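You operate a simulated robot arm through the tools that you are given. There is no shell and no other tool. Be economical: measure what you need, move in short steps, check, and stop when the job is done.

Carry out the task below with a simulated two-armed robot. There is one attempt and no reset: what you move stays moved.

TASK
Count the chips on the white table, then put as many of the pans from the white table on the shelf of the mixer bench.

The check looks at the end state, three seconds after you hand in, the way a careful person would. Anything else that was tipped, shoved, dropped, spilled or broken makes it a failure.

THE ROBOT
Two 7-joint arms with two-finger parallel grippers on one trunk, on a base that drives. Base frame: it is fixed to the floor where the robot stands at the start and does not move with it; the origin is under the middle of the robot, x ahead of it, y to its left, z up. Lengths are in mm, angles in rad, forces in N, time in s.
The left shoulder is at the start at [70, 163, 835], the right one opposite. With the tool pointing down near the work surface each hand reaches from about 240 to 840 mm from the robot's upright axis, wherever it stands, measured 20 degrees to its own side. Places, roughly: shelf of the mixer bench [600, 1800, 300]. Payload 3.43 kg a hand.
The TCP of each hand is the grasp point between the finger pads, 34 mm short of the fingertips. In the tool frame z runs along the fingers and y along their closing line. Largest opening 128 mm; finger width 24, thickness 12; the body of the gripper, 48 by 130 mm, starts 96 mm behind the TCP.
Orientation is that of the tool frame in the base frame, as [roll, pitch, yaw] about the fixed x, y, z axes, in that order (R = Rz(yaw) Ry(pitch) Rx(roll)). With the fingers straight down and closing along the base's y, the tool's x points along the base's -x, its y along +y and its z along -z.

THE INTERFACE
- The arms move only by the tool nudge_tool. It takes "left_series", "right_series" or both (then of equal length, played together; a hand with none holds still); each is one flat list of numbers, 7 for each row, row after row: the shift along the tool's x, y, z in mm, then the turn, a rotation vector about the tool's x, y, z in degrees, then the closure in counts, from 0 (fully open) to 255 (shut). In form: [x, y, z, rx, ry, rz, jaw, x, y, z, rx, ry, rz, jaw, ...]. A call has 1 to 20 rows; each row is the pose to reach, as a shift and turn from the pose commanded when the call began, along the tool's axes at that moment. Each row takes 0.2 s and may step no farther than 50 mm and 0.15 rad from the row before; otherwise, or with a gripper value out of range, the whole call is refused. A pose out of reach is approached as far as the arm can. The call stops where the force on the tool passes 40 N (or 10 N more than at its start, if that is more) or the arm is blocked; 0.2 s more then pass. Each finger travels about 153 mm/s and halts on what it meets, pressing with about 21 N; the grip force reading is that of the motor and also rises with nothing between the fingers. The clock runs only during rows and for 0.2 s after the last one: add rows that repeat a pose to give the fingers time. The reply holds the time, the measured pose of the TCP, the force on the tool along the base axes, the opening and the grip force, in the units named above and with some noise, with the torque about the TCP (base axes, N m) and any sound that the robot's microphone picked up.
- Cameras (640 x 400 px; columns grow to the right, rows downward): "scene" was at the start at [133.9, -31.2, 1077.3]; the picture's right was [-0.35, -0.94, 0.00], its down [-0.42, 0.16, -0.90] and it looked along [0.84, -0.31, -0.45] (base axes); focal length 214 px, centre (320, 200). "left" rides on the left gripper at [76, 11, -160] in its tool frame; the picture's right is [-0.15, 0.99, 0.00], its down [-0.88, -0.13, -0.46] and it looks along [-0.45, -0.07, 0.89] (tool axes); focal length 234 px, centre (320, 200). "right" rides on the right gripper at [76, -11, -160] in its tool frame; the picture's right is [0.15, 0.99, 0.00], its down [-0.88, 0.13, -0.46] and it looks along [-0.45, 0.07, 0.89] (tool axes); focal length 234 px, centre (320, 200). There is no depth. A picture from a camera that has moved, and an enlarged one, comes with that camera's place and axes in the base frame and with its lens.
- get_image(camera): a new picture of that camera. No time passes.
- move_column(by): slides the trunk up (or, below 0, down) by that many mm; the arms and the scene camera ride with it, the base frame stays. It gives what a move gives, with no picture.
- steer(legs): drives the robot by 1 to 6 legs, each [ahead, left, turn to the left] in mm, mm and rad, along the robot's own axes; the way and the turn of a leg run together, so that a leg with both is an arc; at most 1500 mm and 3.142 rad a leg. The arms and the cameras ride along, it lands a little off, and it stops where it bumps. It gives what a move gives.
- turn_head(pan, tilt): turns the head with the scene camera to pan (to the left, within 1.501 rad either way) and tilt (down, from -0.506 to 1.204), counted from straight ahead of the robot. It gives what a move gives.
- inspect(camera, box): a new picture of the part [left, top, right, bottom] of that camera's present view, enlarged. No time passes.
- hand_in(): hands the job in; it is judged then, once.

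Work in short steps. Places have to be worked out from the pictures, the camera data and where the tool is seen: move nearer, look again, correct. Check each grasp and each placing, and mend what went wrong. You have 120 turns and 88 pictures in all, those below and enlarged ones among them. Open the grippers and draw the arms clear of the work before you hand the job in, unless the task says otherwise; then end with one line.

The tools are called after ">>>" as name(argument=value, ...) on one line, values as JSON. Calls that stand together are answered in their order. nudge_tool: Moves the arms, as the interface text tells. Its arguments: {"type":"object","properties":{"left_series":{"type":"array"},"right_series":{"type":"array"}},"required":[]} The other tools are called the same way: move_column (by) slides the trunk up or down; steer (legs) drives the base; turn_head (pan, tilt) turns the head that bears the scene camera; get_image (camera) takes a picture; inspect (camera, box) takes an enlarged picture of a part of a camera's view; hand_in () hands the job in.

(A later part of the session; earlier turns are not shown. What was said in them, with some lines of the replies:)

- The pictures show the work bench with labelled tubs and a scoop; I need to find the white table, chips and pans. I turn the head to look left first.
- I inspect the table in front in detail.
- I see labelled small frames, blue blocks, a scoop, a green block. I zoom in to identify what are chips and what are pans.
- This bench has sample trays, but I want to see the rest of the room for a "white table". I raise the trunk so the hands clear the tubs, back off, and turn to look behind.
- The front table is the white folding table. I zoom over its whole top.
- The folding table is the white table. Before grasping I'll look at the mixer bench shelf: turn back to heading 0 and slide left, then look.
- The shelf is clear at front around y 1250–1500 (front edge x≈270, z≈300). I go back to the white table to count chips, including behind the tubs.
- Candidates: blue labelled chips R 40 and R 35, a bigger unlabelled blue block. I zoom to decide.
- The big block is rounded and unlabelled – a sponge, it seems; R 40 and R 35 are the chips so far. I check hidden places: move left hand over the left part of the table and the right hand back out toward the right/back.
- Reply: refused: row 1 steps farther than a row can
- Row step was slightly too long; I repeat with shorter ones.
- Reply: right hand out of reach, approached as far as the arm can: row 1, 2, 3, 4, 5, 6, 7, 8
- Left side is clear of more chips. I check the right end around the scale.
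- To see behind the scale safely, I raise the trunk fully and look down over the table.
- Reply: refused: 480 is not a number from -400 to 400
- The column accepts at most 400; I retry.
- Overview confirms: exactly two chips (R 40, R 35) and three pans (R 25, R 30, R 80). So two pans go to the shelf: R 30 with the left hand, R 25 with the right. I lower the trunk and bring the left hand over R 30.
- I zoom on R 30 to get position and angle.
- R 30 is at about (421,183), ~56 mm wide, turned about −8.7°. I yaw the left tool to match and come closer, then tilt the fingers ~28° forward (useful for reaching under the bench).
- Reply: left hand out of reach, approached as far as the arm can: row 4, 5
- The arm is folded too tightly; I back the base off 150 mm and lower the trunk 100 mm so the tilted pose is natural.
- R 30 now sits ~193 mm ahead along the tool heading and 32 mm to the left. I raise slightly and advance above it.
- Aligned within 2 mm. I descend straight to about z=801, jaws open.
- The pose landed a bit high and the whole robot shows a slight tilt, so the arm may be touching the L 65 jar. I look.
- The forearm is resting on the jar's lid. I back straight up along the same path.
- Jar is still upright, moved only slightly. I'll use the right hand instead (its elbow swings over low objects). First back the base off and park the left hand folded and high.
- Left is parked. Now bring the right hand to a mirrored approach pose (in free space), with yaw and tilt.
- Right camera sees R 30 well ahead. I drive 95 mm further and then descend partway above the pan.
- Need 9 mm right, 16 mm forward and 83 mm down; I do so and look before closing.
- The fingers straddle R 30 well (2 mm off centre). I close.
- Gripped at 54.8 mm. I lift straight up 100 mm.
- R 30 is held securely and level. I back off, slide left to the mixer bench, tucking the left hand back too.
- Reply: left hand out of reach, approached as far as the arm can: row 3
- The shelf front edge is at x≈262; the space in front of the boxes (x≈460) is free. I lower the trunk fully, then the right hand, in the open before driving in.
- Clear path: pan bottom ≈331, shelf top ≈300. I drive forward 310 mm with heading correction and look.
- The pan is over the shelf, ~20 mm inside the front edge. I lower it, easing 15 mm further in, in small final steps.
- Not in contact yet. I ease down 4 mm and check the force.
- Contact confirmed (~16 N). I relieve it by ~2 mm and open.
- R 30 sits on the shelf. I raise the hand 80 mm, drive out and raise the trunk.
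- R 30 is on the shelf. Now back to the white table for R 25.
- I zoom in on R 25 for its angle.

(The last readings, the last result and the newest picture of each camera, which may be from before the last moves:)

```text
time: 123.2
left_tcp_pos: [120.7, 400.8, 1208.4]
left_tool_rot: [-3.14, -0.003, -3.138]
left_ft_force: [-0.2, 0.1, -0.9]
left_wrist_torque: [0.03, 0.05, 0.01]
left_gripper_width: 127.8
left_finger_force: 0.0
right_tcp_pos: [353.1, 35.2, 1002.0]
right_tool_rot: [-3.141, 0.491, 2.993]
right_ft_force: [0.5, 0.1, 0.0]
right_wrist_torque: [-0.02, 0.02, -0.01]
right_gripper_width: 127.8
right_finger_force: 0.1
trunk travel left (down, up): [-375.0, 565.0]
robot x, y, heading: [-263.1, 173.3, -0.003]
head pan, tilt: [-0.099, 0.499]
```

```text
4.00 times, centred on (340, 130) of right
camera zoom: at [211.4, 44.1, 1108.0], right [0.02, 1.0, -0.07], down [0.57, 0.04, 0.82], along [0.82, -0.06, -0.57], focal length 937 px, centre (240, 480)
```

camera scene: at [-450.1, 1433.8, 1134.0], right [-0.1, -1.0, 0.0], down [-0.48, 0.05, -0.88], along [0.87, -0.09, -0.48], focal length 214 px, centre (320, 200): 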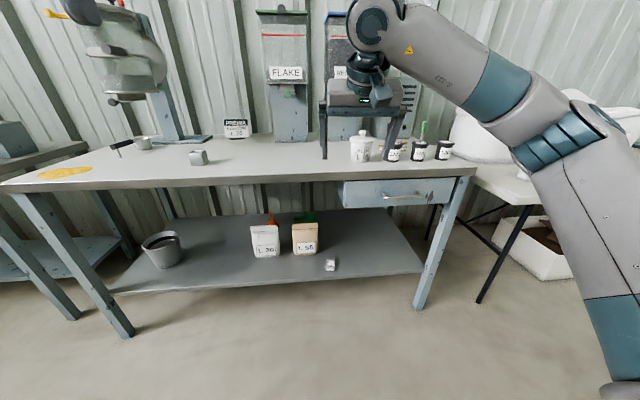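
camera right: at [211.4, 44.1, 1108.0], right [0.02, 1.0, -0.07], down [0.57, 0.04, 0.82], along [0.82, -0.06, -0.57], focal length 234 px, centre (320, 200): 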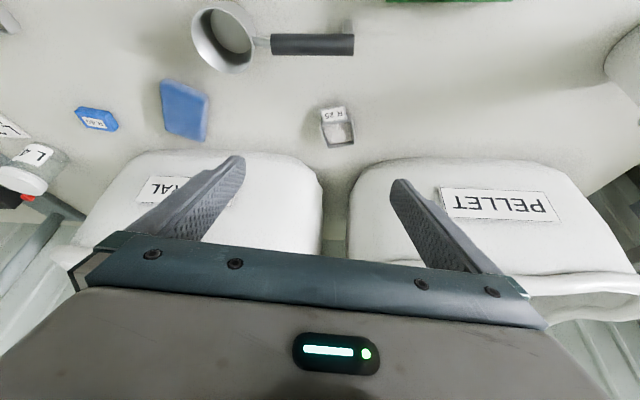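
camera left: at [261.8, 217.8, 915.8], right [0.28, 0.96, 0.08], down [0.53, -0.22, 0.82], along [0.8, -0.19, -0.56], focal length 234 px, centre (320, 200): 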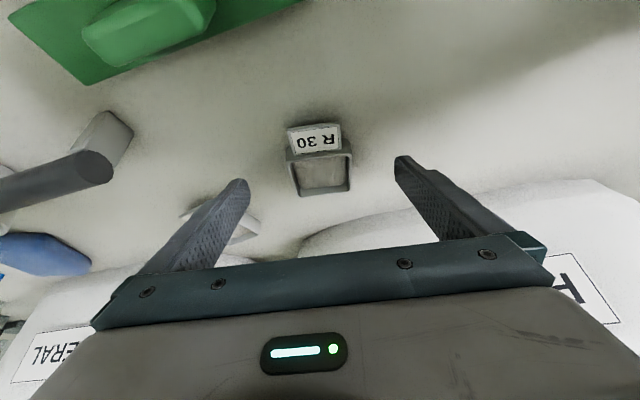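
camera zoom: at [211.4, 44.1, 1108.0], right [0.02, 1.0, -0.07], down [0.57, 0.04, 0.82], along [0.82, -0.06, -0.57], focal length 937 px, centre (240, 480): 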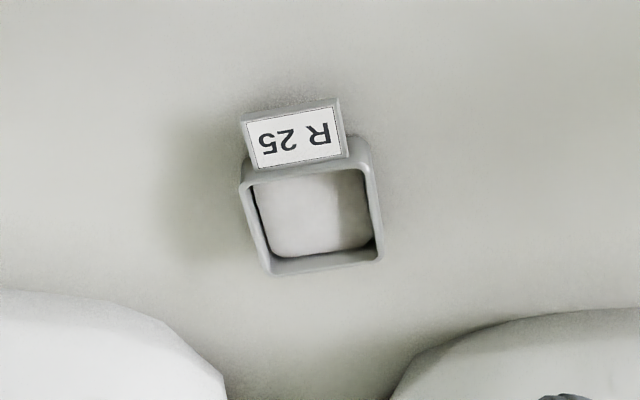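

R 25 is centred at ≈(482,48), turned +12°. I rotate the right tool by +20.5° about the vertical, and drive 110 mm forward.

>>> nudge_tool(right_series=[0, 0, 0, -3.2, 0, -6, 0, 0, 0, 0, -6.5, 0, -12.1, 0, 0, 0, 0, -9.7, 0, -18.1, 0, 0, 0, 0, -9.7, 0, -18.1, 0])

>>> steer(legs=[[110, 0, 0]])

>>> get_image(camera="right")

```text
time: 124.2
left_tcp_pos: [120.5, 401.8, 1208.4]
left_tool_rot: [3.141, -0.003, -3.137]
left_ft_force: [-0.3, 0.1, 0.2]
left_wrist_torque: [-0.01, 0.01, 0.02]
left_gripper_width: 128.3
left_finger_force: 0.1
right_tcp_pos: [352.8, 34.0, 1003.2]
right_tool_rot: [-3.138, 0.492, -2.93]
right_ft_force: [-0.9, 0.3, -0.4]
right_wrist_torque: [0.02, 0.01, -0.02]
right_gripper_width: 128.1
right_finger_force: 0.0
trunk travel left (down, up): [-375.0, 565.0]
robot x, y, heading: [-264.6, 170.0, 0.003]
head pan, tilt: [-0.099, 0.499]
```

```text
time: 125.4
left_tcp_pos: [231.5, 400.9, 1208.8]
left_tool_rot: [-3.141, -0.001, -3.139]
left_ft_force: [0.6, 0.1, 1.0]
left_wrist_torque: [0.03, 0.05, -0.01]
left_gripper_width: 128.1
left_finger_force: 0.0
right_tcp_pos: [463.9, 34.1, 1000.7]
right_tool_rot: [3.141, 0.49, -2.934]
right_ft_force: [0.9, 0.1, -0.4]
right_wrist_torque: [-0.02, 0.03, 0.02]
right_gripper_width: 127.9
right_finger_force: 0.1
trunk travel left (down, up): [-375.0, 565.0]
robot x, y, heading: [-156.8, 169.4, 0.001]
head pan, tilt: [-0.099, 0.499]
```

```text
23 pictures are left
camera right: at [327.1, -5.8, 1107.5], right [-0.33, 0.94, -0.07], down [0.52, 0.24, 0.82], along [0.79, 0.23, -0.57], focal length 234 px, centre (320, 200)
```

right: 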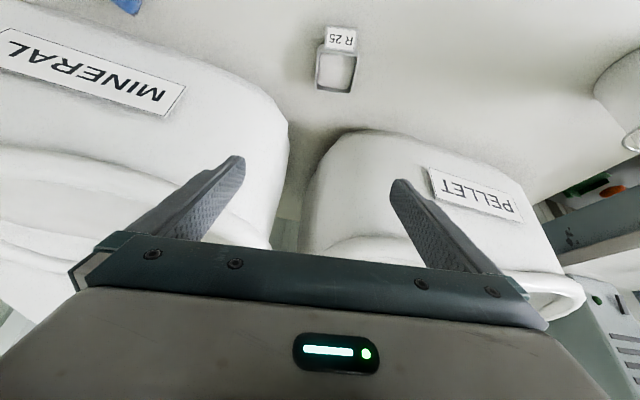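

Alignment is close; I descend 110 mm with small lateral correction and check.

>>> nudge_tool(right_series=[12, 4, 30, 0, 0, 0, 0, 24, 9, 62, 0, 0, 0, 0, 44, 9, 101, 0, 0, 0, 0, 44, 9, 101, 0, 0, 0, 0])

>>> get_image(camera="right")

>>> get_image(camera="scene")

```text
time: 126.4
left_tcp_pos: [229.7, 402.4, 1208.0]
left_tool_rot: [3.141, -0.001, -3.137]
left_ft_force: [0.3, -1.0, -0.3]
left_wrist_torque: [-0.01, 0.01, 0.0]
left_gripper_width: 128.2
left_finger_force: 0.0
right_tcp_pos: [468.4, 46.9, 893.7]
right_tool_rot: [-3.14, 0.492, -2.93]
right_ft_force: [0.3, 0.7, -0.5]
right_wrist_torque: [-0.03, 0.0, 0.02]
right_gripper_width: 128.0
right_finger_force: 0.0
trunk travel left (down, up): [-375.0, 565.0]
robot x, y, heading: [-151.8, 173.1, 0.005]
head pan, tilt: [-0.099, 0.499]
```

```text
22 pictures are left
camera right: at [332.2, 5.7, 997.6], right [-0.33, 0.94, -0.07], down [0.52, 0.24, 0.82], along [0.79, 0.23, -0.57], focal length 234 px, centre (320, 200)
```

right: 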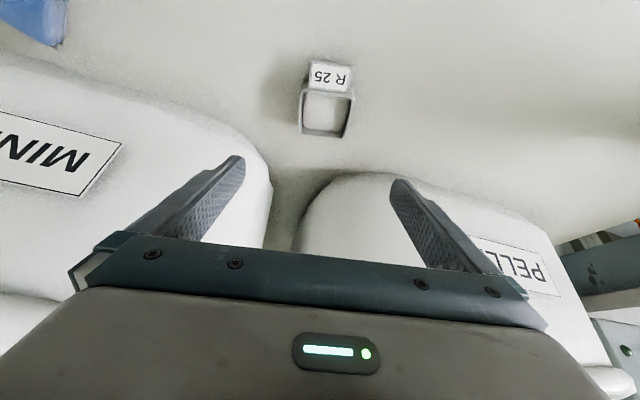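

```text
21 pictures are left
camera scene: at [-16.1, 163.9, 1134.1], right [-0.1, -1.0, 0.0], down [-0.48, 0.05, -0.88], along [0.87, -0.08, -0.48], focal length 214 px, centre (320, 200)
```

scene: 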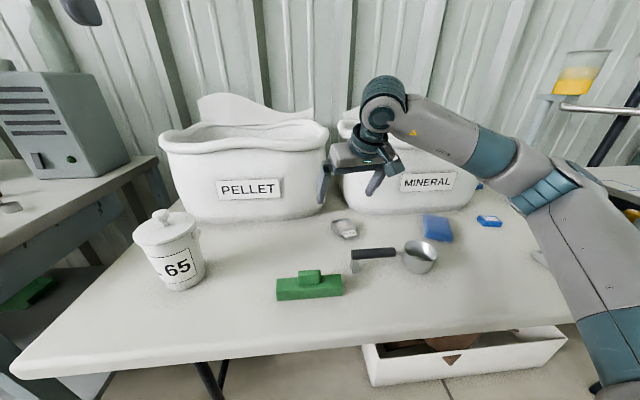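

Centred within 3 mm. Final descent of 90 mm, then look.

>>> nudge_tool(right_series=[14, -3, 26, 0, 0, 0, 0, 28, -3, 53, 0, 0, 0, 0, 42, -3, 79, 0, 0, 0, 0, 42, -3, 79, 0, 0, 0, 0])

>>> get_image(camera="right")

```text
time: 127.4
left_tcp_pos: [230.0, 401.9, 1208.7]
left_tool_rot: [3.141, -0.001, -3.138]
left_ft_force: [-0.7, 0.2, 0.3]
left_wrist_torque: [-0.02, -0.02, 0.02]
left_gripper_width: 128.1
left_finger_force: 0.0
right_tcp_pos: [468.3, 44.8, 803.1]
right_tool_rot: [-3.139, 0.491, -2.934]
right_ft_force: [0.1, -0.2, -0.4]
right_wrist_torque: [-0.03, -0.01, 0.02]
right_gripper_width: 128.1
right_finger_force: 0.1
trunk travel left (down, up): [-375.0, 565.0]
robot x, y, heading: [-155.1, 171.6, 0.008]
head pan, tilt: [-0.099, 0.499]
```

```text
20 pictures are left
camera right: at [332.4, 2.9, 908.0], right [-0.33, 0.94, -0.07], down [0.52, 0.24, 0.82], along [0.79, 0.23, -0.57], focal length 234 px, centre (320, 200)
```

right: 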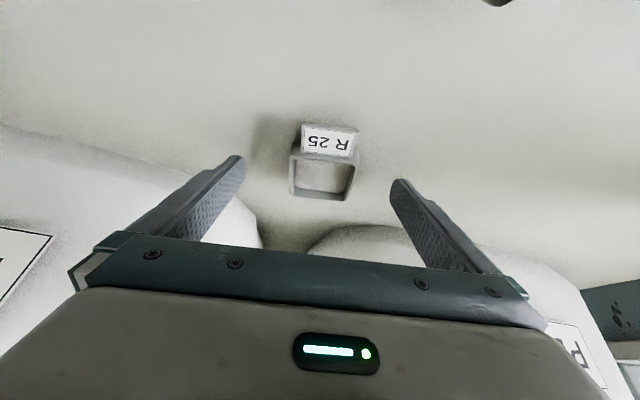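

The view matches the good first grasp. I close and lift.

>>> nudge_tool(right_series=[0, 0, 0, 0, 0, 0, 90, 0, 0, 0, 0, 0, 0, 140, 0, 0, 0, 0, 0, 0, 200, 0, 0, 0, 0, 0, 0, 230, 0, 0, 0, 0, 0, 0, 230])

>>> nudge_tool(right_series=[-14, 0, -26, 0, 0, 0, 230, -28, 0, -53, 0, 0, 0, 230, -47, 0, -88, 0, 0, 0, 230, -68, 0, -128, 0, 0, 0, 230, -90, 0, -168, 0, 0, 0, 230])

>>> get_image(camera="right")

```text
time: 128.6
left_tcp_pos: [229.5, 402.2, 1208.7]
left_tool_rot: [-3.14, -0.002, -3.138]
left_ft_force: [0.8, 0.2, 0.4]
left_wrist_torque: [0.0, 0.01, -0.01]
left_gripper_width: 128.1
left_finger_force: 0.1
right_tcp_pos: [468.9, 44.5, 803.6]
right_tool_rot: [-3.14, 0.492, -2.934]
right_ft_force: [0.6, 0.8, -0.6]
right_wrist_torque: [0.0, -0.02, 0.01]
right_gripper_width: 55.1
right_finger_force: 21.6
trunk travel left (down, up): [-375.0, 565.0]
robot x, y, heading: [-153.1, 174.4, 0.007]
head pan, tilt: [-0.099, 0.499]
```

```text
time: 129.8
left_tcp_pos: [228.6, 402.7, 1208.7]
left_tool_rot: [3.141, -0.001, -3.137]
left_ft_force: [-0.1, 0.7, 0.0]
left_wrist_torque: [0.01, 0.0, 0.0]
left_gripper_width: 128.1
left_finger_force: 0.1
right_tcp_pos: [467.7, 41.1, 996.5]
right_tool_rot: [-3.139, 0.492, -2.931]
right_ft_force: [-0.3, 0.1, -0.1]
right_wrist_torque: [0.0, -0.04, -0.03]
right_gripper_width: 54.9
right_finger_force: 21.4
trunk travel left (down, up): [-375.0, 565.0]
robot x, y, heading: [-155.9, 167.4, 0.004]
head pan, tilt: [-0.099, 0.499]
```

```text
19 pictures are left
camera right: at [332.0, 0.2, 1100.9], right [-0.33, 0.94, -0.07], down [0.52, 0.24, 0.82], along [0.79, 0.23, -0.57], focal length 234 px, centre (320, 200)
```

right: 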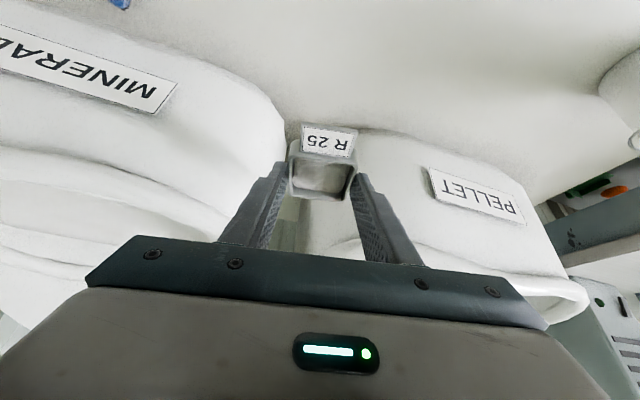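

R 25 is held. Back out, restore the tool yaw, and slide to the shelf with target y≈1500.

>>> steer(legs=[[-430, 0, 0], [0, 1465, 0]])

>>> nudge_tool(right_series=[0, 0, 0, 3.2, 0, 6, 230, 0, 0, 0, 6.5, 0, 12.1, 230, 0, 0, 0, 9.7, 0, 18.1, 230, 0, 0, 0, 9.7, 0, 18.1, 230])

>>> move_column(by=-370)

>>> nudge_tool(right_series=[20, 0, 38, 0, 0, 0, 230, 40, 0, 76, 0, 0, 0, 230, 60, 0, 114, 0, 0, 0, 230, 80, 0, 152, 0, 0, 0, 230, 100, 0, 190, 0, 0, 0, 230, 118, 0, 222, 0, 0, 0, 230, 118, 0, 222, 0, 0, 0, 230])

>>> get_image(camera="scene")

```text
time: 139.5
left_tcp_pos: [-231.4, 1917.1, 1208.4]
left_tool_rot: [3.141, -0.001, -3.113]
left_ft_force: [-0.5, -0.1, 0.0]
left_wrist_torque: [0.01, 0.01, 0.02]
left_gripper_width: 128.0
left_finger_force: 0.1
right_tcp_pos: [16.3, 1560.8, 995.7]
right_tool_rot: [3.141, 0.49, -2.908]
right_ft_force: [0.3, 0.1, -1.8]
right_wrist_torque: [-0.01, 0.03, 0.03]
right_gripper_width: 55.3
right_finger_force: 20.7
trunk travel left (down, up): [-375.0, 565.0]
robot x, y, heading: [-614.9, 1678.4, 0.027]
head pan, tilt: [-0.099, 0.499]
```

```text
time: 140.5
left_tcp_pos: [-232.9, 1916.1, 1207.3]
left_tool_rot: [-3.141, -0.002, -3.115]
left_ft_force: [0.2, -0.3, 0.4]
left_wrist_torque: [0.0, -0.01, 0.02]
left_gripper_width: 127.9
left_finger_force: 0.0
right_tcp_pos: [15.9, 1560.9, 996.1]
right_tool_rot: [3.141, 0.493, 3.016]
right_ft_force: [1.2, -0.8, -0.2]
right_wrist_torque: [0.04, -0.02, 0.06]
right_gripper_width: 55.1
right_finger_force: 21.1
trunk travel left (down, up): [-375.0, 565.0]
robot x, y, heading: [-608.4, 1672.4, 0.027]
head pan, tilt: [-0.099, 0.499]
```

```text
time: 144.1
left_tcp_pos: [-232.5, 1915.8, 839.0]
left_tool_rot: [3.139, -0.001, -3.114]
left_ft_force: [-0.2, -1.0, -1.0]
left_wrist_torque: [-0.01, -0.05, -0.01]
left_gripper_width: 127.9
left_finger_force: 0.0
right_tcp_pos: [17.5, 1561.0, 626.4]
right_tool_rot: [-3.141, 0.493, 3.018]
right_ft_force: [-0.8, 0.5, 0.1]
right_wrist_torque: [-0.02, 0.05, 0.0]
right_gripper_width: 55.2
right_finger_force: 21.1
trunk travel left (down, up): [-5.0, 935.0]
robot x, y, heading: [-613.3, 1679.9, 0.03]
head pan, tilt: [-0.099, 0.499]
```

```text
time: 145.7
left_tcp_pos: [-230.4, 1916.8, 837.4]
left_tool_rot: [3.142, 0.0, -3.112]
left_ft_force: [-0.2, 0.1, 0.5]
left_wrist_torque: [0.04, 0.0, 0.02]
left_gripper_width: 127.8
left_finger_force: 0.0
right_tcp_pos: [17.3, 1563.2, 372.6]
right_tool_rot: [-3.141, 0.492, 3.015]
right_ft_force: [0.5, -0.5, -1.1]
right_wrist_torque: [-0.02, 0.04, 0.0]
right_gripper_width: 55.5
right_finger_force: 21.4
trunk travel left (down, up): [-5.0, 935.0]
robot x, y, heading: [-608.9, 1678.3, 0.026]
head pan, tilt: [-0.099, 0.499]
```

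```text
18 pictures are left
camera scene: at [-471.1, 1671.6, 764.0], right [-0.07, -1.0, 0.0], down [-0.48, 0.03, -0.88], along [0.88, -0.06, -0.48], focal length 214 px, centre (320, 200)
```

scene: 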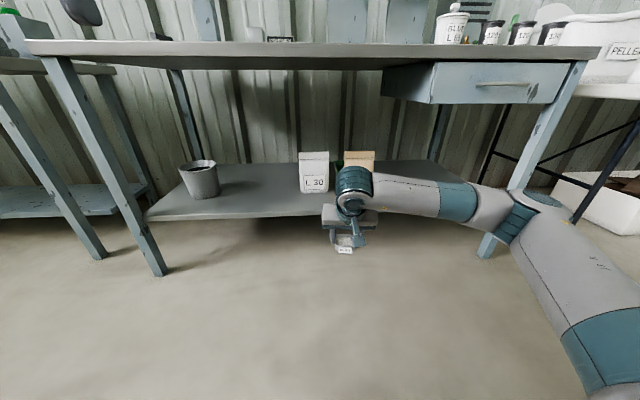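

Clear. I drive in 325 mm and look.

>>> steer(legs=[[325, 0, -0.02]])

>>> get_image(camera="right")

>>> get_image(camera="scene")

```text
time: 147.8
left_tcp_pos: [102.8, 1914.5, 838.9]
left_tool_rot: [-3.141, -0.001, -3.13]
left_ft_force: [0.2, 1.0, 0.5]
left_wrist_torque: [0.03, 0.0, -0.04]
left_gripper_width: 127.8
left_finger_force: 0.0
right_tcp_pos: [345.6, 1557.6, 373.6]
right_tool_rot: [3.141, 0.493, 2.999]
right_ft_force: [-0.4, 0.3, -0.1]
right_wrist_torque: [0.0, 0.02, 0.0]
right_gripper_width: 55.0
right_finger_force: 21.2
trunk travel left (down, up): [-5.0, 935.0]
robot x, y, heading: [-277.8, 1680.8, 0.01]
head pan, tilt: [-0.099, 0.499]
```

```text
17 pictures are left
camera right: at [203.9, 1566.1, 478.2], right [0.01, 1.0, -0.07], down [0.57, 0.05, 0.82], along [0.82, -0.05, -0.57], focal length 234 px, centre (320, 200)
```

right: 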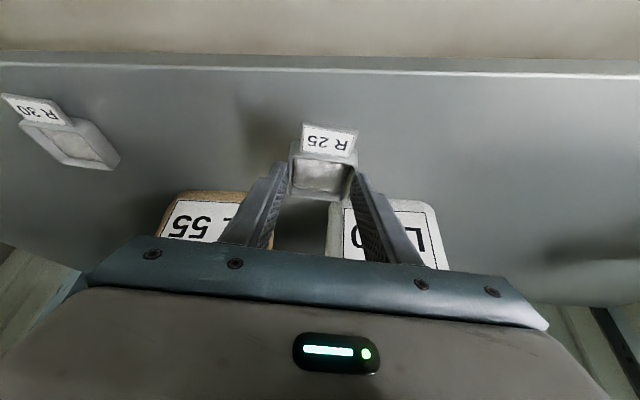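

```text
16 pictures are left
camera scene: at [-141.3, 1675.1, 763.9], right [-0.09, -1.0, 0.0], down [-0.48, 0.04, -0.88], along [0.87, -0.08, -0.48], focal length 214 px, centre (320, 200)
```

scene: 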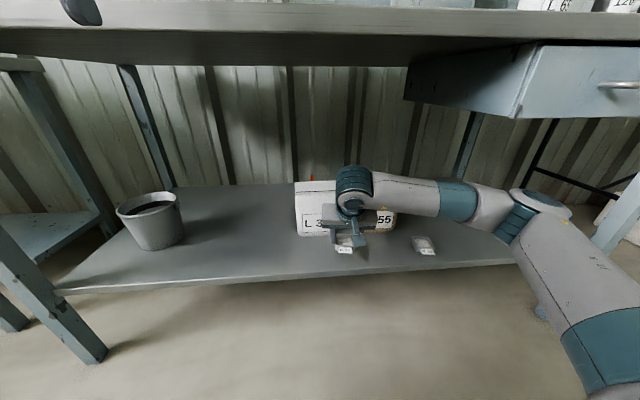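

Good spot with bags ~90 mm behind. I lower 27 mm then ease into contact.

>>> nudge_tool(right_series=[4, 0, 13, 0, 0, 0, 230, 8, 0, 25, 0, 0, 0, 230, 8, 0, 25, 0, 0, 0, 230])

>>> nudge_tool(right_series=[0.7, 0, 1.3, 0, 0, 0, 230, 0.7, 0, 1.3, 0, 0, 0, 230])

>>> nudge_tool(right_series=[0.7, 0, 1.3, 0, 0, 0, 230, 0.7, 0, 1.3, 0, 0, 0, 230])

```text
time: 148.7
left_tcp_pos: [102.5, 1914.5, 838.8]
left_tool_rot: [-3.141, -0.001, -3.13]
left_ft_force: [-0.2, 0.0, 0.6]
left_wrist_torque: [0.01, 0.0, 0.02]
left_gripper_width: 127.7
left_finger_force: 0.1
right_tcp_pos: [350.5, 1556.3, 348.3]
right_tool_rot: [3.141, 0.493, 2.995]
right_ft_force: [-0.2, -0.3, -1.3]
right_wrist_torque: [-0.01, -0.06, -0.01]
right_gripper_width: 55.3
right_finger_force: 20.6
trunk travel left (down, up): [-5.0, 935.0]
robot x, y, heading: [-283.3, 1679.6, 0.013]
head pan, tilt: [-0.099, 0.499]
```

```text
time: 149.2
left_tcp_pos: [102.0, 1915.5, 839.3]
left_tool_rot: [-3.141, -0.002, -3.13]
left_ft_force: [-0.1, 0.1, 0.1]
left_wrist_torque: [0.01, -0.01, 0.01]
left_gripper_width: 128.1
left_finger_force: 0.1
right_tcp_pos: [350.7, 1556.4, 347.1]
right_tool_rot: [3.14, 0.493, 2.998]
right_ft_force: [1.1, -0.1, -0.6]
right_wrist_torque: [-0.01, 0.02, -0.02]
right_gripper_width: 55.3
right_finger_force: 21.0
trunk travel left (down, up): [-5.0, 935.0]
robot x, y, heading: [-279.6, 1681.8, 0.006]
head pan, tilt: [-0.099, 0.499]
```

```text
time: 149.8
left_tcp_pos: [103.8, 1916.0, 838.3]
left_tool_rot: [3.141, -0.001, -3.13]
left_ft_force: [0.4, 0.5, -0.3]
left_wrist_torque: [0.01, -0.01, -0.02]
left_gripper_width: 128.0
left_finger_force: 0.0
right_tcp_pos: [349.7, 1557.8, 345.1]
right_tool_rot: [-3.141, 0.491, 2.999]
right_ft_force: [-0.1, -0.1, 0.8]
right_wrist_torque: [0.0, 0.01, 0.02]
right_gripper_width: 55.0
right_finger_force: 21.3
trunk travel left (down, up): [-5.0, 935.0]
robot x, y, heading: [-280.6, 1680.8, 0.005]
head pan, tilt: [-0.099, 0.499]
```

Still no contact force; I continue in 1.5 mm steps.

>>> nudge_tool(right_series=[0.7, 0, 1.3, 0, 0, 0, 230, 0.7, 0, 1.3, 0, 0, 0, 230])

>>> nudge_tool(right_series=[0.7, 0, 1.3, 0, 0, 0, 230, 0.7, 0, 1.3, 0, 0, 0, 230])

```text
time: 150.4
left_tcp_pos: [102.8, 1915.0, 839.1]
left_tool_rot: [3.14, -0.001, -3.131]
left_ft_force: [1.0, -0.7, -0.8]
left_wrist_torque: [0.03, 0.0, 0.02]
left_gripper_width: 128.0
left_finger_force: 0.1
right_tcp_pos: [350.5, 1556.2, 343.0]
right_tool_rot: [3.141, 0.492, 2.997]
right_ft_force: [-0.3, -0.8, -1.2]
right_wrist_torque: [-0.01, -0.01, -0.01]
right_gripper_width: 55.3
right_finger_force: 21.3
trunk travel left (down, up): [-5.0, 935.0]
robot x, y, heading: [-276.8, 1684.1, 0.01]
head pan, tilt: [-0.099, 0.499]
```

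```text
time: 151.1
left_tcp_pos: [103.8, 1916.2, 838.8]
left_tool_rot: [3.141, 0.001, -3.13]
left_ft_force: [-0.4, -0.3, 0.5]
left_wrist_torque: [-0.02, 0.01, -0.01]
left_gripper_width: 128.1
left_finger_force: 0.1
right_tcp_pos: [350.5, 1556.6, 342.6]
right_tool_rot: [3.14, 0.495, 2.996]
right_ft_force: [-0.5, -0.1, 9.7]
right_wrist_torque: [-0.01, 0.17, 0.0]
right_gripper_width: 55.3
right_finger_force: 21.0
trunk travel left (down, up): [-5.0, 935.0]
robot x, y, heading: [-277.7, 1680.7, 0.009]
head pan, tilt: [-0.099, 0.499]
```

Contact (≈10 N). I open and then raise the hand.

>>> nudge_tool(right_series=[-0.4, 0, -0.8, 0, 0, 0, 230, -0.4, 0, -0.8, 0, 0, 0, 130, -0.4, 0, -0.8, 0, 0, 0, 100, -0.4, 0, -0.8, 0, 0, 0, 40, -0.4, 0, -0.8, 0, 0, 0, 40])

>>> get_image(camera="right")

>>> nudge_tool(right_series=[-13, 0, -24, 0, 0, 0, 40, -26, 0, -48, 0, 0, 0, 40, -38, 0, -70, 0, 0, 0, 40])

>>> steer(legs=[[-340, 0, 0]])

>>> move_column(by=370)

>>> get_image(camera="scene")

```text
time: 152.2
left_tcp_pos: [103.6, 1916.5, 837.9]
left_tool_rot: [3.141, -0.001, -3.132]
left_ft_force: [0.9, 0.2, 0.4]
left_wrist_torque: [-0.02, 0.02, 0.02]
left_gripper_width: 128.1
left_finger_force: 0.1
right_tcp_pos: [350.3, 1557.4, 342.5]
right_tool_rot: [3.141, 0.492, 2.998]
right_ft_force: [0.6, 0.2, 0.4]
right_wrist_torque: [-0.01, 0.03, 0.02]
right_gripper_width: 107.8
right_finger_force: 0.0
trunk travel left (down, up): [-5.0, 935.0]
robot x, y, heading: [-279.3, 1678.8, 0.007]
head pan, tilt: [-0.099, 0.499]
```

```text
15 pictures are left
camera right: at [209.0, 1565.4, 447.8], right [0.01, 1.0, -0.07], down [0.57, 0.05, 0.82], along [0.82, -0.05, -0.57], focal length 234 px, centre (320, 200)
```

right: 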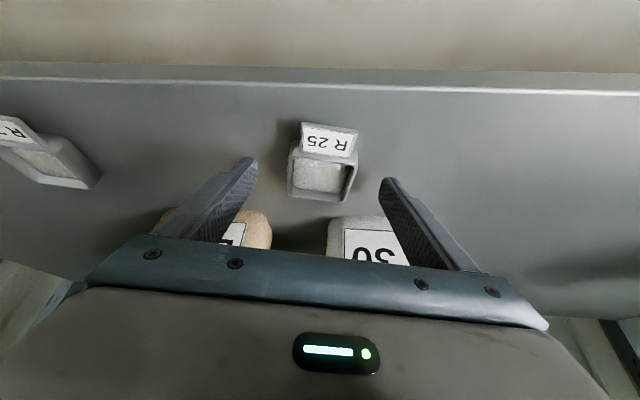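

```text
time: 153.1
left_tcp_pos: [102.9, 1915.4, 838.1]
left_tool_rot: [-3.141, -0.004, -3.132]
left_ft_force: [0.4, -0.8, 0.2]
left_wrist_torque: [-0.02, 0.02, -0.01]
left_gripper_width: 128.2
left_finger_force: 0.1
right_tcp_pos: [351.2, 1556.8, 420.3]
right_tool_rot: [-3.141, 0.493, 2.999]
right_ft_force: [-0.1, -0.7, 1.3]
right_wrist_torque: [0.01, 0.01, 0.03]
right_gripper_width: 108.1
right_finger_force: 0.0
trunk travel left (down, up): [-5.0, 935.0]
robot x, y, heading: [-273.2, 1679.9, 0.005]
head pan, tilt: [-0.099, 0.499]
```

```text
time: 155.3
left_tcp_pos: [-249.0, 1910.8, 838.7]
left_tool_rot: [3.141, 0.0, -3.134]
left_ft_force: [0.4, -0.2, -0.5]
left_wrist_torque: [-0.02, -0.01, 0.0]
left_gripper_width: 128.1
left_finger_force: 0.0
right_tcp_pos: [-1.7, 1551.9, 420.2]
right_tool_rot: [3.141, 0.493, 2.996]
right_ft_force: [-0.6, 0.6, -0.2]
right_wrist_torque: [0.0, -0.01, -0.01]
right_gripper_width: 107.8
right_finger_force: 0.1
trunk travel left (down, up): [-5.0, 935.0]
robot x, y, heading: [-630.8, 1677.8, 0.005]
head pan, tilt: [-0.099, 0.499]
```

```text
time: 158.9
left_tcp_pos: [-247.7, 1912.4, 1209.1]
left_tool_rot: [-3.141, 0.0, -3.135]
left_ft_force: [0.6, -0.7, 0.4]
left_wrist_torque: [0.02, -0.01, 0.0]
left_gripper_width: 128.3
left_finger_force: 0.1
right_tcp_pos: [-1.2, 1552.5, 791.2]
right_tool_rot: [-3.14, 0.493, 2.994]
right_ft_force: [-0.8, 0.9, 0.0]
right_wrist_torque: [-0.02, 0.05, 0.0]
right_gripper_width: 107.9
right_finger_force: 0.0
trunk travel left (down, up): [-375.0, 565.0]
robot x, y, heading: [-632.2, 1679.7, 0.001]
head pan, tilt: [-0.099, 0.499]
```

```text
14 pictures are left
camera scene: at [-493.1, 1672.1, 1133.9], right [-0.09, -1.0, 0.0], down [-0.48, 0.04, -0.88], along [0.87, -0.08, -0.48], focal length 214 px, centre (320, 200)
```

scene: 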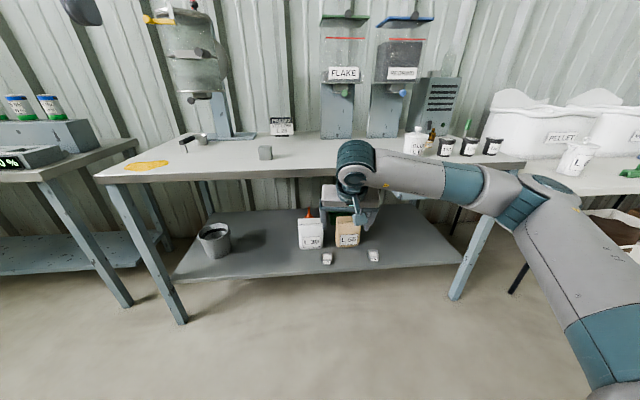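

Both pans are on the shelf, upright. One thing to mend: my left forearm earlier shifted the L 65 jar ~20 mm (toward +x, −y). I'll nudge it gently back with the closed right fingers; first raise and untilt the right hand here in the open.

>>> nudge_tool(right_series=[-20, 0, -38, 0, 0, 0, 100, -40, 0, -76, 0, 0, 0, 150, -60, 0, -114, 0, 0, 0, 200, -80, 0, -152, 0, 0, 0, 255, -100, 0, -190, 0, 0, 0, 255])

>>> nudge_tool(right_series=[0, 0, 0, 0, 7, 0, 255, 0, 0, 0, 0, 14, 0, 255, 0, 0, 0, 0, 21, 0, 255, 0, 0, 0, 0, 28.2, 0, 255])

>>> nudge_tool(right_series=[0, 0, 0, 0, 0, 8, 255, 0, 0, 0, 0, 0, 16, 255, 0, 0, 0, 0, 0, 24, 255, 0, 0, 0, 0, 0, 31.5, 255])

>>> turn_head(pan=0.351, tilt=0.799)

>>> steer(legs=[[0, -1160, 0]])

>>> get_image(camera="right")

```text
time: 160.1
left_tcp_pos: [-249.6, 1911.3, 1209.1]
left_tool_rot: [-3.141, -0.002, -3.136]
left_ft_force: [0.6, 0.1, -0.4]
left_wrist_torque: [0.01, 0.0, 0.02]
left_gripper_width: 128.1
left_finger_force: 0.1
right_tcp_pos: [-8.7, 1555.6, 1005.2]
right_tool_rot: [-3.139, 0.491, 2.999]
right_ft_force: [-0.7, 0.3, 0.0]
right_wrist_torque: [-0.01, 0.0, 0.02]
right_gripper_width: 0.1
right_finger_force: 21.3
trunk travel left (down, up): [-375.0, 565.0]
robot x, y, heading: [-633.3, 1677.0, 0.002]
head pan, tilt: [-0.099, 0.499]
```

```text
time: 161.1
left_tcp_pos: [-246.7, 1911.7, 1208.2]
left_tool_rot: [-3.141, -0.001, -3.135]
left_ft_force: [0.5, 0.3, -0.2]
left_wrist_torque: [-0.01, 0.03, -0.04]
left_gripper_width: 128.2
left_finger_force: 0.0
right_tcp_pos: [-3.4, 1553.5, 1005.7]
right_tool_rot: [-3.141, -0.001, 2.995]
right_ft_force: [0.2, 0.5, 0.7]
right_wrist_torque: [0.0, 0.03, -0.02]
right_gripper_width: 0.0
right_finger_force: 21.1
trunk travel left (down, up): [-375.0, 565.0]
robot x, y, heading: [-631.1, 1681.2, 0.004]
head pan, tilt: [-0.099, 0.499]
```

```text
time: 162.1
left_tcp_pos: [-248.4, 1911.9, 1208.3]
left_tool_rot: [3.14, -0.002, -3.135]
left_ft_force: [0.2, 0.0, 0.7]
left_wrist_torque: [0.0, 0.01, -0.01]
left_gripper_width: 127.8
left_finger_force: 0.0
right_tcp_pos: [-4.6, 1552.0, 1004.5]
right_tool_rot: [-3.141, 0.001, 2.442]
right_ft_force: [0.2, 0.6, 0.2]
right_wrist_torque: [0.05, 0.0, -0.02]
right_gripper_width: 0.0
right_finger_force: 20.7
trunk travel left (down, up): [-375.0, 565.0]
robot x, y, heading: [-630.1, 1678.0, 0.009]
head pan, tilt: [-0.099, 0.499]
```

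```text
time: 163.0
left_tcp_pos: [-248.5, 1911.7, 1209.8]
left_tool_rot: [3.139, -0.004, -3.135]
left_ft_force: [-0.4, 0.0, -0.4]
left_wrist_torque: [0.0, -0.01, 0.03]
left_gripper_width: 127.9
left_finger_force: 0.0
right_tcp_pos: [-4.2, 1551.5, 1004.4]
right_tool_rot: [3.142, 0.0, 2.446]
right_ft_force: [0.4, 0.4, 0.2]
right_wrist_torque: [0.01, 0.01, 0.04]
right_gripper_width: 0.0
right_finger_force: 21.2
trunk travel left (down, up): [-375.0, 565.0]
robot x, y, heading: [-628.1, 1682.8, 0.008]
head pan, tilt: [0.351, 0.799]
```

```text
time: 168.8
left_tcp_pos: [-255.2, 760.3, 1209.1]
left_tool_rot: [3.141, -0.001, 3.11]
left_ft_force: [-0.3, -0.1, -0.5]
left_wrist_torque: [0.0, 0.02, 0.0]
left_gripper_width: 127.5
left_finger_force: 0.1
right_tcp_pos: [-26.5, 390.5, 1005.2]
right_tool_rot: [3.141, -0.001, 2.405]
right_ft_force: [0.4, -0.3, 0.6]
right_wrist_torque: [0.02, -0.01, -0.01]
right_gripper_width: 0.0
right_finger_force: 21.4
trunk travel left (down, up): [-375.0, 565.0]
robot x, y, heading: [-646.9, 540.9, -0.036]
head pan, tilt: [0.351, 0.799]
```

```text
13 pictures are left
camera right: at [-88.5, 433.1, 1164.3], right [0.56, 0.83, 0.0], down [0.74, -0.49, 0.46], along [0.38, -0.25, -0.89], focal length 234 px, centre (320, 200)
```

right: 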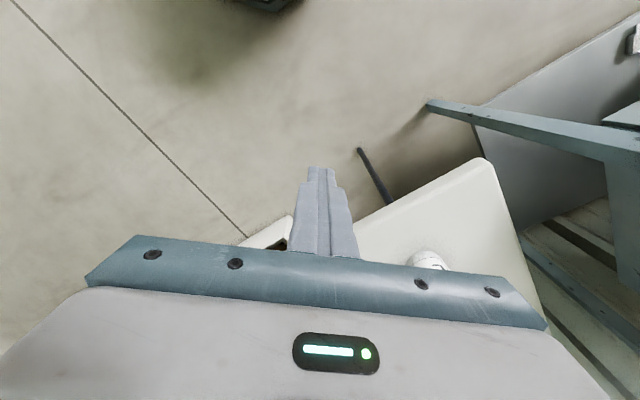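

I move in with the hand high, to a spot just beyond-right of the jar.

>>> steer(legs=[[0, -80, 0.036], [390, 0, 0]])

>>> get_image(camera="right")

>>> get_image(camera="scene")

```text
time: 171.9
left_tcp_pos: [131.5, 694.6, 1208.4]
left_tool_rot: [-3.141, -0.002, -3.138]
left_ft_force: [0.3, -0.8, -0.8]
left_wrist_torque: [0.0, 0.03, -0.03]
left_gripper_width: 127.8
left_finger_force: 0.1
right_tcp_pos: [375.3, 335.4, 1005.0]
right_tool_rot: [-3.14, 0.0, 2.444]
right_ft_force: [0.4, 0.4, -0.1]
right_wrist_torque: [-0.02, 0.0, 0.02]
right_gripper_width: 0.0
right_finger_force: 20.5
trunk travel left (down, up): [-375.0, 565.0]
robot x, y, heading: [-252.9, 461.1, 0.002]
head pan, tilt: [0.351, 0.799]
```

```text
12 pictures are left
camera right: at [311.0, 375.9, 1164.1], right [0.52, 0.85, 0.0], down [0.76, -0.47, 0.46], along [0.39, -0.24, -0.89], focal length 234 px, centre (320, 200)
```

right: 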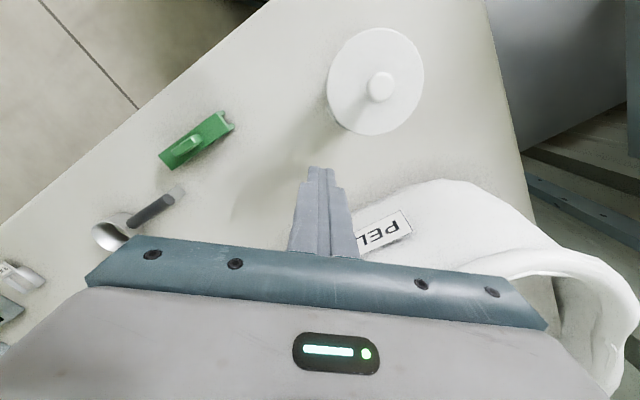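

```text
11 pictures are left
camera scene: at [-128.4, 492.7, 1107.9], right [0.35, -0.94, 0.0], down [-0.67, -0.25, -0.7], along [0.65, 0.24, -0.72], focal length 214 px, centre (320, 200)
```

scene: 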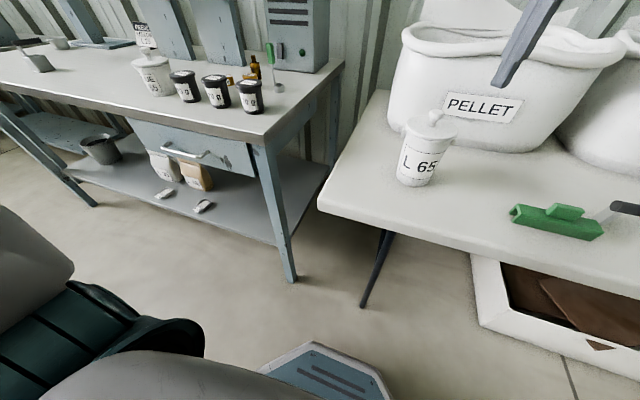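

Jar lid centre ≈(344,425). Tool x now points along the push direction. I shift 49 mm along tool y and descend to z≈832 with ~30 mm gap, then look.

>>> nudge_tool(right_series=[-10, 25, 0, 0, 0, 0, 255, -10, 49, 0, 0, 0, 0, 255, -10, 49, 45, 0, 0, 0, 255, -10, 49, 90, 0, 0, 0, 255, -10, 49, 135, 0, 0, 0, 255, -10, 49, 173, 0, 0, 0, 255, -10, 49, 173, 0, 0, 0, 255])

>>> get_image(camera="right")

>>> inspect(camera="scene", box=[340, 60, 540, 240])

```text
time: 173.6
left_tcp_pos: [130.1, 695.9, 1208.0]
left_tool_rot: [3.142, -0.002, -3.136]
left_ft_force: [-0.4, -0.2, -0.2]
left_wrist_torque: [0.0, 0.0, -0.04]
left_gripper_width: 128.2
left_finger_force: 0.1
right_tcp_pos: [413.8, 368.6, 833.5]
right_tool_rot: [3.14, 0.0, 2.444]
right_ft_force: [-0.3, -0.8, -0.2]
right_wrist_torque: [0.0, 0.06, 0.0]
right_gripper_width: 0.0
right_finger_force: 20.6
trunk travel left (down, up): [-375.0, 565.0]
robot x, y, heading: [-253.6, 460.3, 0.006]
head pan, tilt: [0.351, 0.799]
```

```text
10 pictures are left
camera right: at [348.5, 407.6, 993.9], right [0.52, 0.85, 0.0], down [0.76, -0.47, 0.46], along [0.39, -0.24, -0.89], focal length 234 px, centre (320, 200)
```

right: 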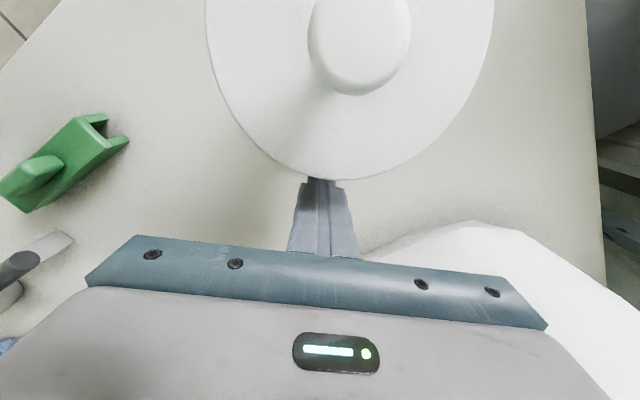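

```text
2.22 times, centred on (440, 150) of scene
camera zoom: at [-129.3, 492.8, 1108.1], right [0.35, -0.94, 0.0], down [-0.67, -0.25, -0.7], along [0.65, 0.24, -0.72], focal length 477 px, centre (53, 311)
```

zoom: 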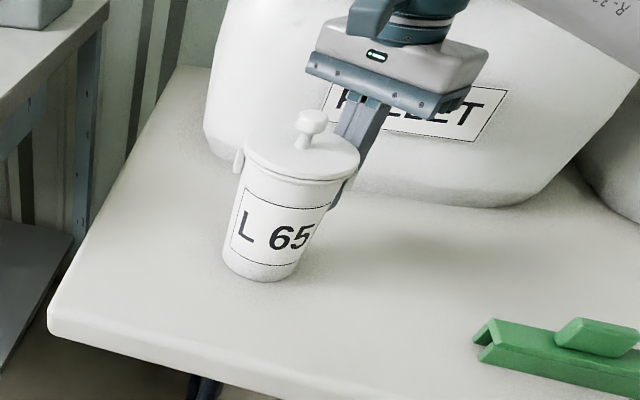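

The lid overhangs, so vertical fingers would push at the top. I tilt the fingertips 20° toward the jar and lower a bit, so contact is low on the body.

>>> nudge_tool(right_series=[0, 0, 0, 0, 7, 0, 255, 0, 0, 0, 0, 14, 0, 255, 0, 0, 0, 0, 20, 0, 255, 0, 0, 15, 0, 20, 0, 255, 0, 0, 15, 0, 20, 0, 255])

>>> inspect(camera="scene", box=[380, 80, 500, 200])

```text
time: 174.8
left_tcp_pos: [131.5, 696.0, 1209.8]
left_tool_rot: [-3.14, -0.002, -3.136]
left_ft_force: [-0.6, -0.2, -0.1]
left_wrist_torque: [-0.04, -0.01, 0.02]
left_gripper_width: 128.0
left_finger_force: 0.1
right_tcp_pos: [414.7, 366.2, 818.3]
right_tool_rot: [3.14, -0.348, 2.443]
right_ft_force: [0.6, 0.0, 0.3]
right_wrist_torque: [0.02, -0.01, 0.02]
right_gripper_width: 0.0
right_finger_force: 21.5
trunk travel left (down, up): [-375.0, 565.0]
robot x, y, heading: [-252.5, 463.6, 0.005]
head pan, tilt: [0.351, 0.799]
```

```text
3.33 times, centred on (440, 140) of scene
camera zoom: at [-129.1, 492.8, 1108.0], right [0.35, -0.94, 0.0], down [-0.67, -0.25, -0.7], along [0.65, 0.24, -0.72], focal length 715 px, centre (-80, 400)
```

zoom: 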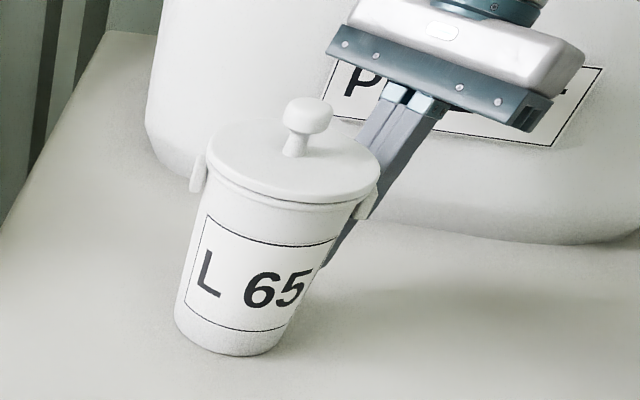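

Clear gap seen; pushing now in small steps: first 16 mm to near contact, watching force.

>>> nudge_tool(right_series=[3.8, 0, 1.4, 0, 0, 0, 255, 7.5, 0, 2.7, 0, 0, 0, 255, 11.3, 0, 4.1, 0, 0, 0, 255, 15, 0, 5.5, 0, 0, 0, 255])

>>> nudge_tool(right_series=[1.9, 0, 0.7, 0, 0, 0, 255, 3.8, 0, 1.4, 0, 0, 0, 255])

>>> nudge_tool(right_series=[1.9, 0, 0.7, 0, 0, 0, 255, 3.8, 0, 1.4, 0, 0, 0, 255])

>>> inspect(camera="scene", box=[380, 80, 500, 200])

```text
time: 175.8
left_tcp_pos: [131.1, 694.7, 1208.1]
left_tool_rot: [3.141, -0.002, -3.136]
left_ft_force: [0.0, -0.5, -0.1]
left_wrist_torque: [0.05, -0.01, 0.0]
left_gripper_width: 128.2
left_finger_force: 0.0
right_tcp_pos: [402.7, 378.3, 817.6]
right_tool_rot: [3.141, -0.349, 2.443]
right_ft_force: [0.1, 0.2, -0.1]
right_wrist_torque: [0.03, 0.0, -0.01]
right_gripper_width: 0.2
right_finger_force: 20.8
trunk travel left (down, up): [-375.0, 565.0]
robot x, y, heading: [-250.8, 464.5, 0.002]
head pan, tilt: [0.351, 0.799]
```

```text
time: 176.3
left_tcp_pos: [131.6, 695.0, 1206.9]
left_tool_rot: [-3.14, -0.002, -3.136]
left_ft_force: [-0.2, 0.0, 0.0]
left_wrist_torque: [0.01, 0.0, 0.01]
left_gripper_width: 128.0
left_finger_force: 0.1
right_tcp_pos: [399.5, 381.0, 817.1]
right_tool_rot: [3.141, -0.348, 2.442]
right_ft_force: [0.5, 0.6, 0.5]
right_wrist_torque: [-0.03, 0.0, -0.02]
right_gripper_width: 0.0
right_finger_force: 20.8
trunk travel left (down, up): [-375.0, 565.0]
robot x, y, heading: [-249.7, 463.9, 0.002]
head pan, tilt: [0.351, 0.799]
```

```text
time: 176.9
left_tcp_pos: [131.8, 696.4, 1207.6]
left_tool_rot: [3.141, -0.003, -3.136]
left_ft_force: [-0.6, 0.5, 0.2]
left_wrist_torque: [-0.01, -0.01, -0.02]
left_gripper_width: 128.1
left_finger_force: 0.1
right_tcp_pos: [396.2, 383.7, 817.0]
right_tool_rot: [3.139, -0.349, 2.444]
right_ft_force: [-1.0, -0.2, 0.4]
right_wrist_torque: [-0.01, 0.01, -0.01]
right_gripper_width: 0.1
right_finger_force: 20.5
trunk travel left (down, up): [-375.0, 565.0]
robot x, y, heading: [-250.1, 465.7, 0.007]
head pan, tilt: [0.351, 0.799]
```

```text
3.33 times, centred on (440, 140) of scene
camera zoom: at [-129.0, 492.8, 1108.0], right [0.35, -0.94, 0.0], down [-0.67, -0.25, -0.7], along [0.65, 0.24, -0.72], focal length 715 px, centre (-80, 400)
```

zoom: 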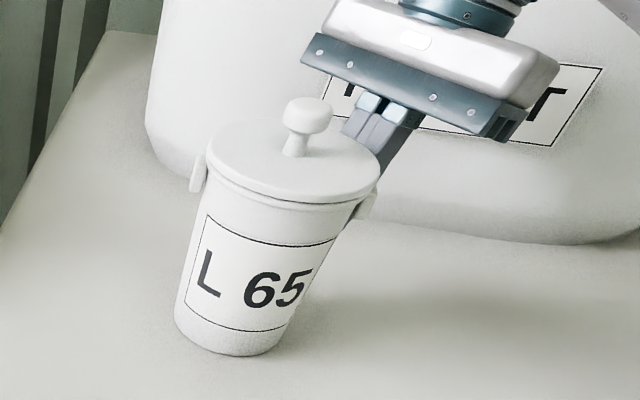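

No contact yet; continue in 4 mm steps, reading force.

>>> nudge_tool(right_series=[1.9, 0, 0.7, 0, 0, 0, 255, 3.8, 0, 1.4, 0, 0, 0, 255])

>>> nudge_tool(right_series=[1.9, 0, 0.7, 0, 0, 0, 255, 3.8, 0, 1.4, 0, 0, 0, 255])

>>> nudge_tool(right_series=[1.9, 0, 0.7, 0, 0, 0, 255, 3.8, 0, 1.4, 0, 0, 0, 255])

>>> inspect(camera="scene", box=[380, 80, 500, 200])

```text
time: 177.6
left_tcp_pos: [131.6, 695.3, 1208.1]
left_tool_rot: [3.141, -0.002, -3.137]
left_ft_force: [-0.3, 0.0, -0.3]
left_wrist_torque: [0.03, 0.01, 0.01]
left_gripper_width: 128.1
left_finger_force: 0.0
right_tcp_pos: [393.2, 385.4, 816.6]
right_tool_rot: [-3.14, -0.347, 2.443]
right_ft_force: [-0.2, -0.4, 0.7]
right_wrist_torque: [-0.01, -0.05, 0.0]
right_gripper_width: 0.0
right_finger_force: 20.9
trunk travel left (down, up): [-375.0, 565.0]
robot x, y, heading: [-254.8, 462.5, 0.004]
head pan, tilt: [0.351, 0.799]
```

```text
time: 178.2
left_tcp_pos: [131.3, 695.3, 1207.0]
left_tool_rot: [-3.141, -0.003, -3.137]
left_ft_force: [-0.4, 0.6, 0.0]
left_wrist_torque: [-0.01, 0.01, 0.0]
left_gripper_width: 127.8
left_finger_force: 0.1
right_tcp_pos: [389.2, 388.0, 816.5]
right_tool_rot: [3.141, -0.351, 2.443]
right_ft_force: [0.8, -0.8, -0.2]
right_wrist_torque: [-0.02, 0.02, 0.02]
right_gripper_width: 0.2
right_finger_force: 21.2
trunk travel left (down, up): [-375.0, 565.0]
robot x, y, heading: [-252.5, 462.1, 0.006]
head pan, tilt: [0.351, 0.799]
```

```text
time: 178.8
left_tcp_pos: [131.5, 694.5, 1207.6]
left_tool_rot: [-3.14, -0.001, -3.136]
left_ft_force: [0.4, 0.6, -0.3]
left_wrist_torque: [0.01, 0.02, 0.02]
left_gripper_width: 128.2
left_finger_force: 0.0
right_tcp_pos: [385.8, 390.8, 815.7]
right_tool_rot: [-3.141, -0.35, 2.442]
right_ft_force: [0.5, -0.6, -0.7]
right_wrist_torque: [0.0, 0.01, 0.02]
right_gripper_width: 0.0
right_finger_force: 21.1
trunk travel left (down, up): [-375.0, 565.0]
robot x, y, heading: [-251.8, 462.6, 0.002]
head pan, tilt: [0.351, 0.799]
```

```text
3.33 times, centred on (440, 140) of scene
camera zoom: at [-128.9, 492.7, 1108.0], right [0.35, -0.94, 0.0], down [-0.67, -0.25, -0.7], along [0.65, 0.24, -0.72], focal length 715 px, centre (-80, 400)
```

zoom: 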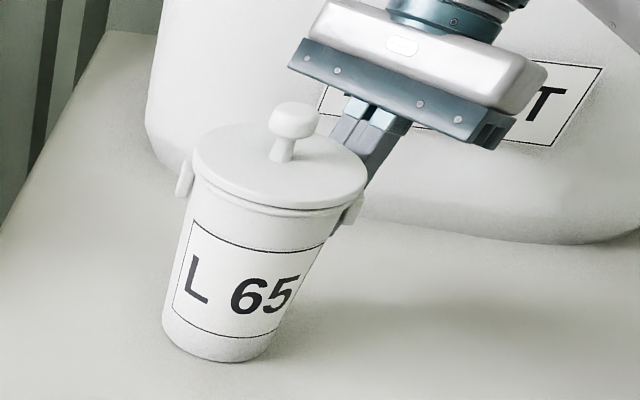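

The jar moved ~10 mm back, upright and smoothly. I push ~9 mm more, then retreat and look.

>>> nudge_tool(right_series=[1.9, 0, 0.7, 0, 0, 0, 255, 3.8, 0, 1.4, 0, 0, 0, 255, 5.7, 0, 2.1, 0, 0, 0, 255, 8.5, 0, 3.1, 0, 0, 0, 255, 4, 0, 1.4, 0, 0, 0, 255, -20, 0, -7, 0, 0, 0, 255, -50, 0, -18, 0, 0, 0, 255])

>>> inspect(camera="scene", box=[380, 80, 500, 200])

```text
time: 180.3
left_tcp_pos: [131.6, 694.9, 1207.8]
left_tool_rot: [3.14, -0.004, -3.136]
left_ft_force: [0.6, 0.4, -0.4]
left_wrist_torque: [0.01, 0.0, -0.01]
left_gripper_width: 127.9
left_finger_force: 0.1
right_tcp_pos: [426.6, 356.7, 815.1]
right_tool_rot: [-3.141, -0.348, 2.444]
right_ft_force: [0.1, 0.0, -0.4]
right_wrist_torque: [0.03, -0.01, -0.01]
right_gripper_width: 0.0
right_finger_force: 21.3
trunk travel left (down, up): [-375.0, 565.0]
robot x, y, heading: [-252.5, 465.1, 0.002]
head pan, tilt: [0.351, 0.799]
```

```text
3.33 times, centred on (440, 140) of scene
camera zoom: at [-128.8, 492.8, 1108.0], right [0.35, -0.94, 0.0], down [-0.67, -0.25, -0.7], along [0.65, 0.24, -0.72], focal length 715 px, centre (-80, 400)
```

zoom: 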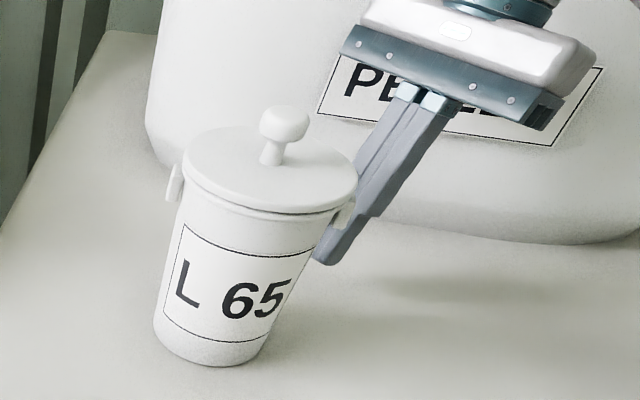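

The jar is back by the intended ~20 mm, upright. I raise the hand, open it, and drive clear.

>>> nudge_tool(right_series=[13, 0, -36, 0, 0, 0, 255, 26, 0, -72, 0, 0, 0, 255, 39, 0, -108, 0, 0, 0, 255, 52, 0, -143, 0, 0, 0, 255, 65, 0, -178, 0, 0, 0, 255])

>>> steer(legs=[[-450, 0, 0]])

>>> nudge_tool(right_series=[0, 0, 0, 0, 0, 0, 0, 0, 0, 0, 0, 0, 0, 0, 0, 0, 0, 0, 0, 0, 0])

>>> turn_head(pan=0.1, tilt=0.5)

>>> get_image(camera="scene")

```text
time: 181.6
left_tcp_pos: [128.3, 698.7, 1209.0]
left_tool_rot: [-3.138, 0.002, -3.136]
left_ft_force: [-0.2, 1.1, 0.9]
left_wrist_torque: [-0.08, -0.04, 0.02]
left_gripper_width: 128.0
left_finger_force: 0.0
right_tcp_pos: [426.9, 360.7, 1011.4]
right_tool_rot: [3.139, -0.345, 2.446]
right_ft_force: [-0.2, 0.7, 0.2]
right_wrist_torque: [-0.04, -0.04, -0.01]
right_gripper_width: 0.2
right_finger_force: 20.6
trunk travel left (down, up): [-375.0, 565.0]
robot x, y, heading: [-252.7, 466.4, 0.004]
head pan, tilt: [0.351, 0.799]
```

```text
time: 184.3
left_tcp_pos: [-319.4, 693.0, 1208.2]
left_tool_rot: [-3.141, -0.002, -3.131]
left_ft_force: [-0.8, 0.2, 0.1]
left_wrist_torque: [-0.02, -0.03, 0.0]
left_gripper_width: 127.7
left_finger_force: 0.1
right_tcp_pos: [-20.7, 357.2, 1010.3]
right_tool_rot: [3.141, -0.35, 2.448]
right_ft_force: [0.6, 0.3, 0.8]
right_wrist_torque: [-0.01, -0.01, -0.06]
right_gripper_width: 0.1
right_finger_force: 21.2
trunk travel left (down, up): [-375.0, 565.0]
robot x, y, heading: [-700.5, 456.8, 0.012]
head pan, tilt: [0.351, 0.799]
```

```text
time: 185.1
left_tcp_pos: [-319.5, 693.6, 1208.8]
left_tool_rot: [-3.139, -0.001, -3.131]
left_ft_force: [0.9, -0.4, 0.4]
left_wrist_torque: [0.02, 0.01, -0.01]
left_gripper_width: 127.9
left_finger_force: 0.0
right_tcp_pos: [-20.7, 356.7, 1008.4]
right_tool_rot: [3.141, -0.348, 2.449]
right_ft_force: [-0.3, -0.2, 0.1]
right_wrist_torque: [0.03, 0.0, 0.01]
right_gripper_width: 127.9
right_finger_force: 0.0
trunk travel left (down, up): [-375.0, 565.0]
robot x, y, heading: [-698.8, 458.4, 0.008]
head pan, tilt: [0.351, 0.799]
```

```text
time: 185.9
left_tcp_pos: [-319.1, 693.9, 1209.3]
left_tool_rot: [-3.142, -0.002, -3.133]
left_ft_force: [-0.7, 0.5, 0.0]
left_wrist_torque: [0.01, -0.01, 0.0]
left_gripper_width: 127.6
left_finger_force: 0.0
right_tcp_pos: [-19.5, 356.6, 1008.9]
right_tool_rot: [3.141, -0.348, 2.448]
right_ft_force: [0.7, -0.2, 0.9]
right_wrist_torque: [-0.01, -0.04, -0.01]
right_gripper_width: 128.1
right_finger_force: 0.0
trunk travel left (down, up): [-375.0, 565.0]
robot x, y, heading: [-697.9, 457.6, 0.006]
head pan, tilt: [0.099, 0.499]
```

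```text
4 pictures are left
camera scene: at [-563.2, 471.6, 1133.9], right [0.11, -0.99, 0.0], down [-0.48, -0.05, -0.88], along [0.87, 0.1, -0.48], focal length 214 px, centre (320, 200)
```

scene: 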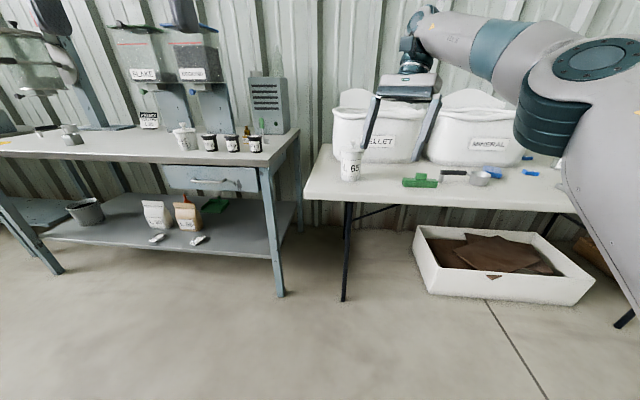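

Everything is in order: two chips counted, two pans upright on the shelf, hands open and clear. I hand in.

>>> hand_in()

```text
The job is handed in.
```

I counted two chips on the white table (R 40 and R 35), so I put two pans, R 30 and R 25, upright on the mixer bench shelf, left R 80 on the table, and nudged the L 65 jar back upright to within a few millimetres after my left arm had shifted it about 20 mm; I took the larger unlabelled blue block for a sponge and did not count it.
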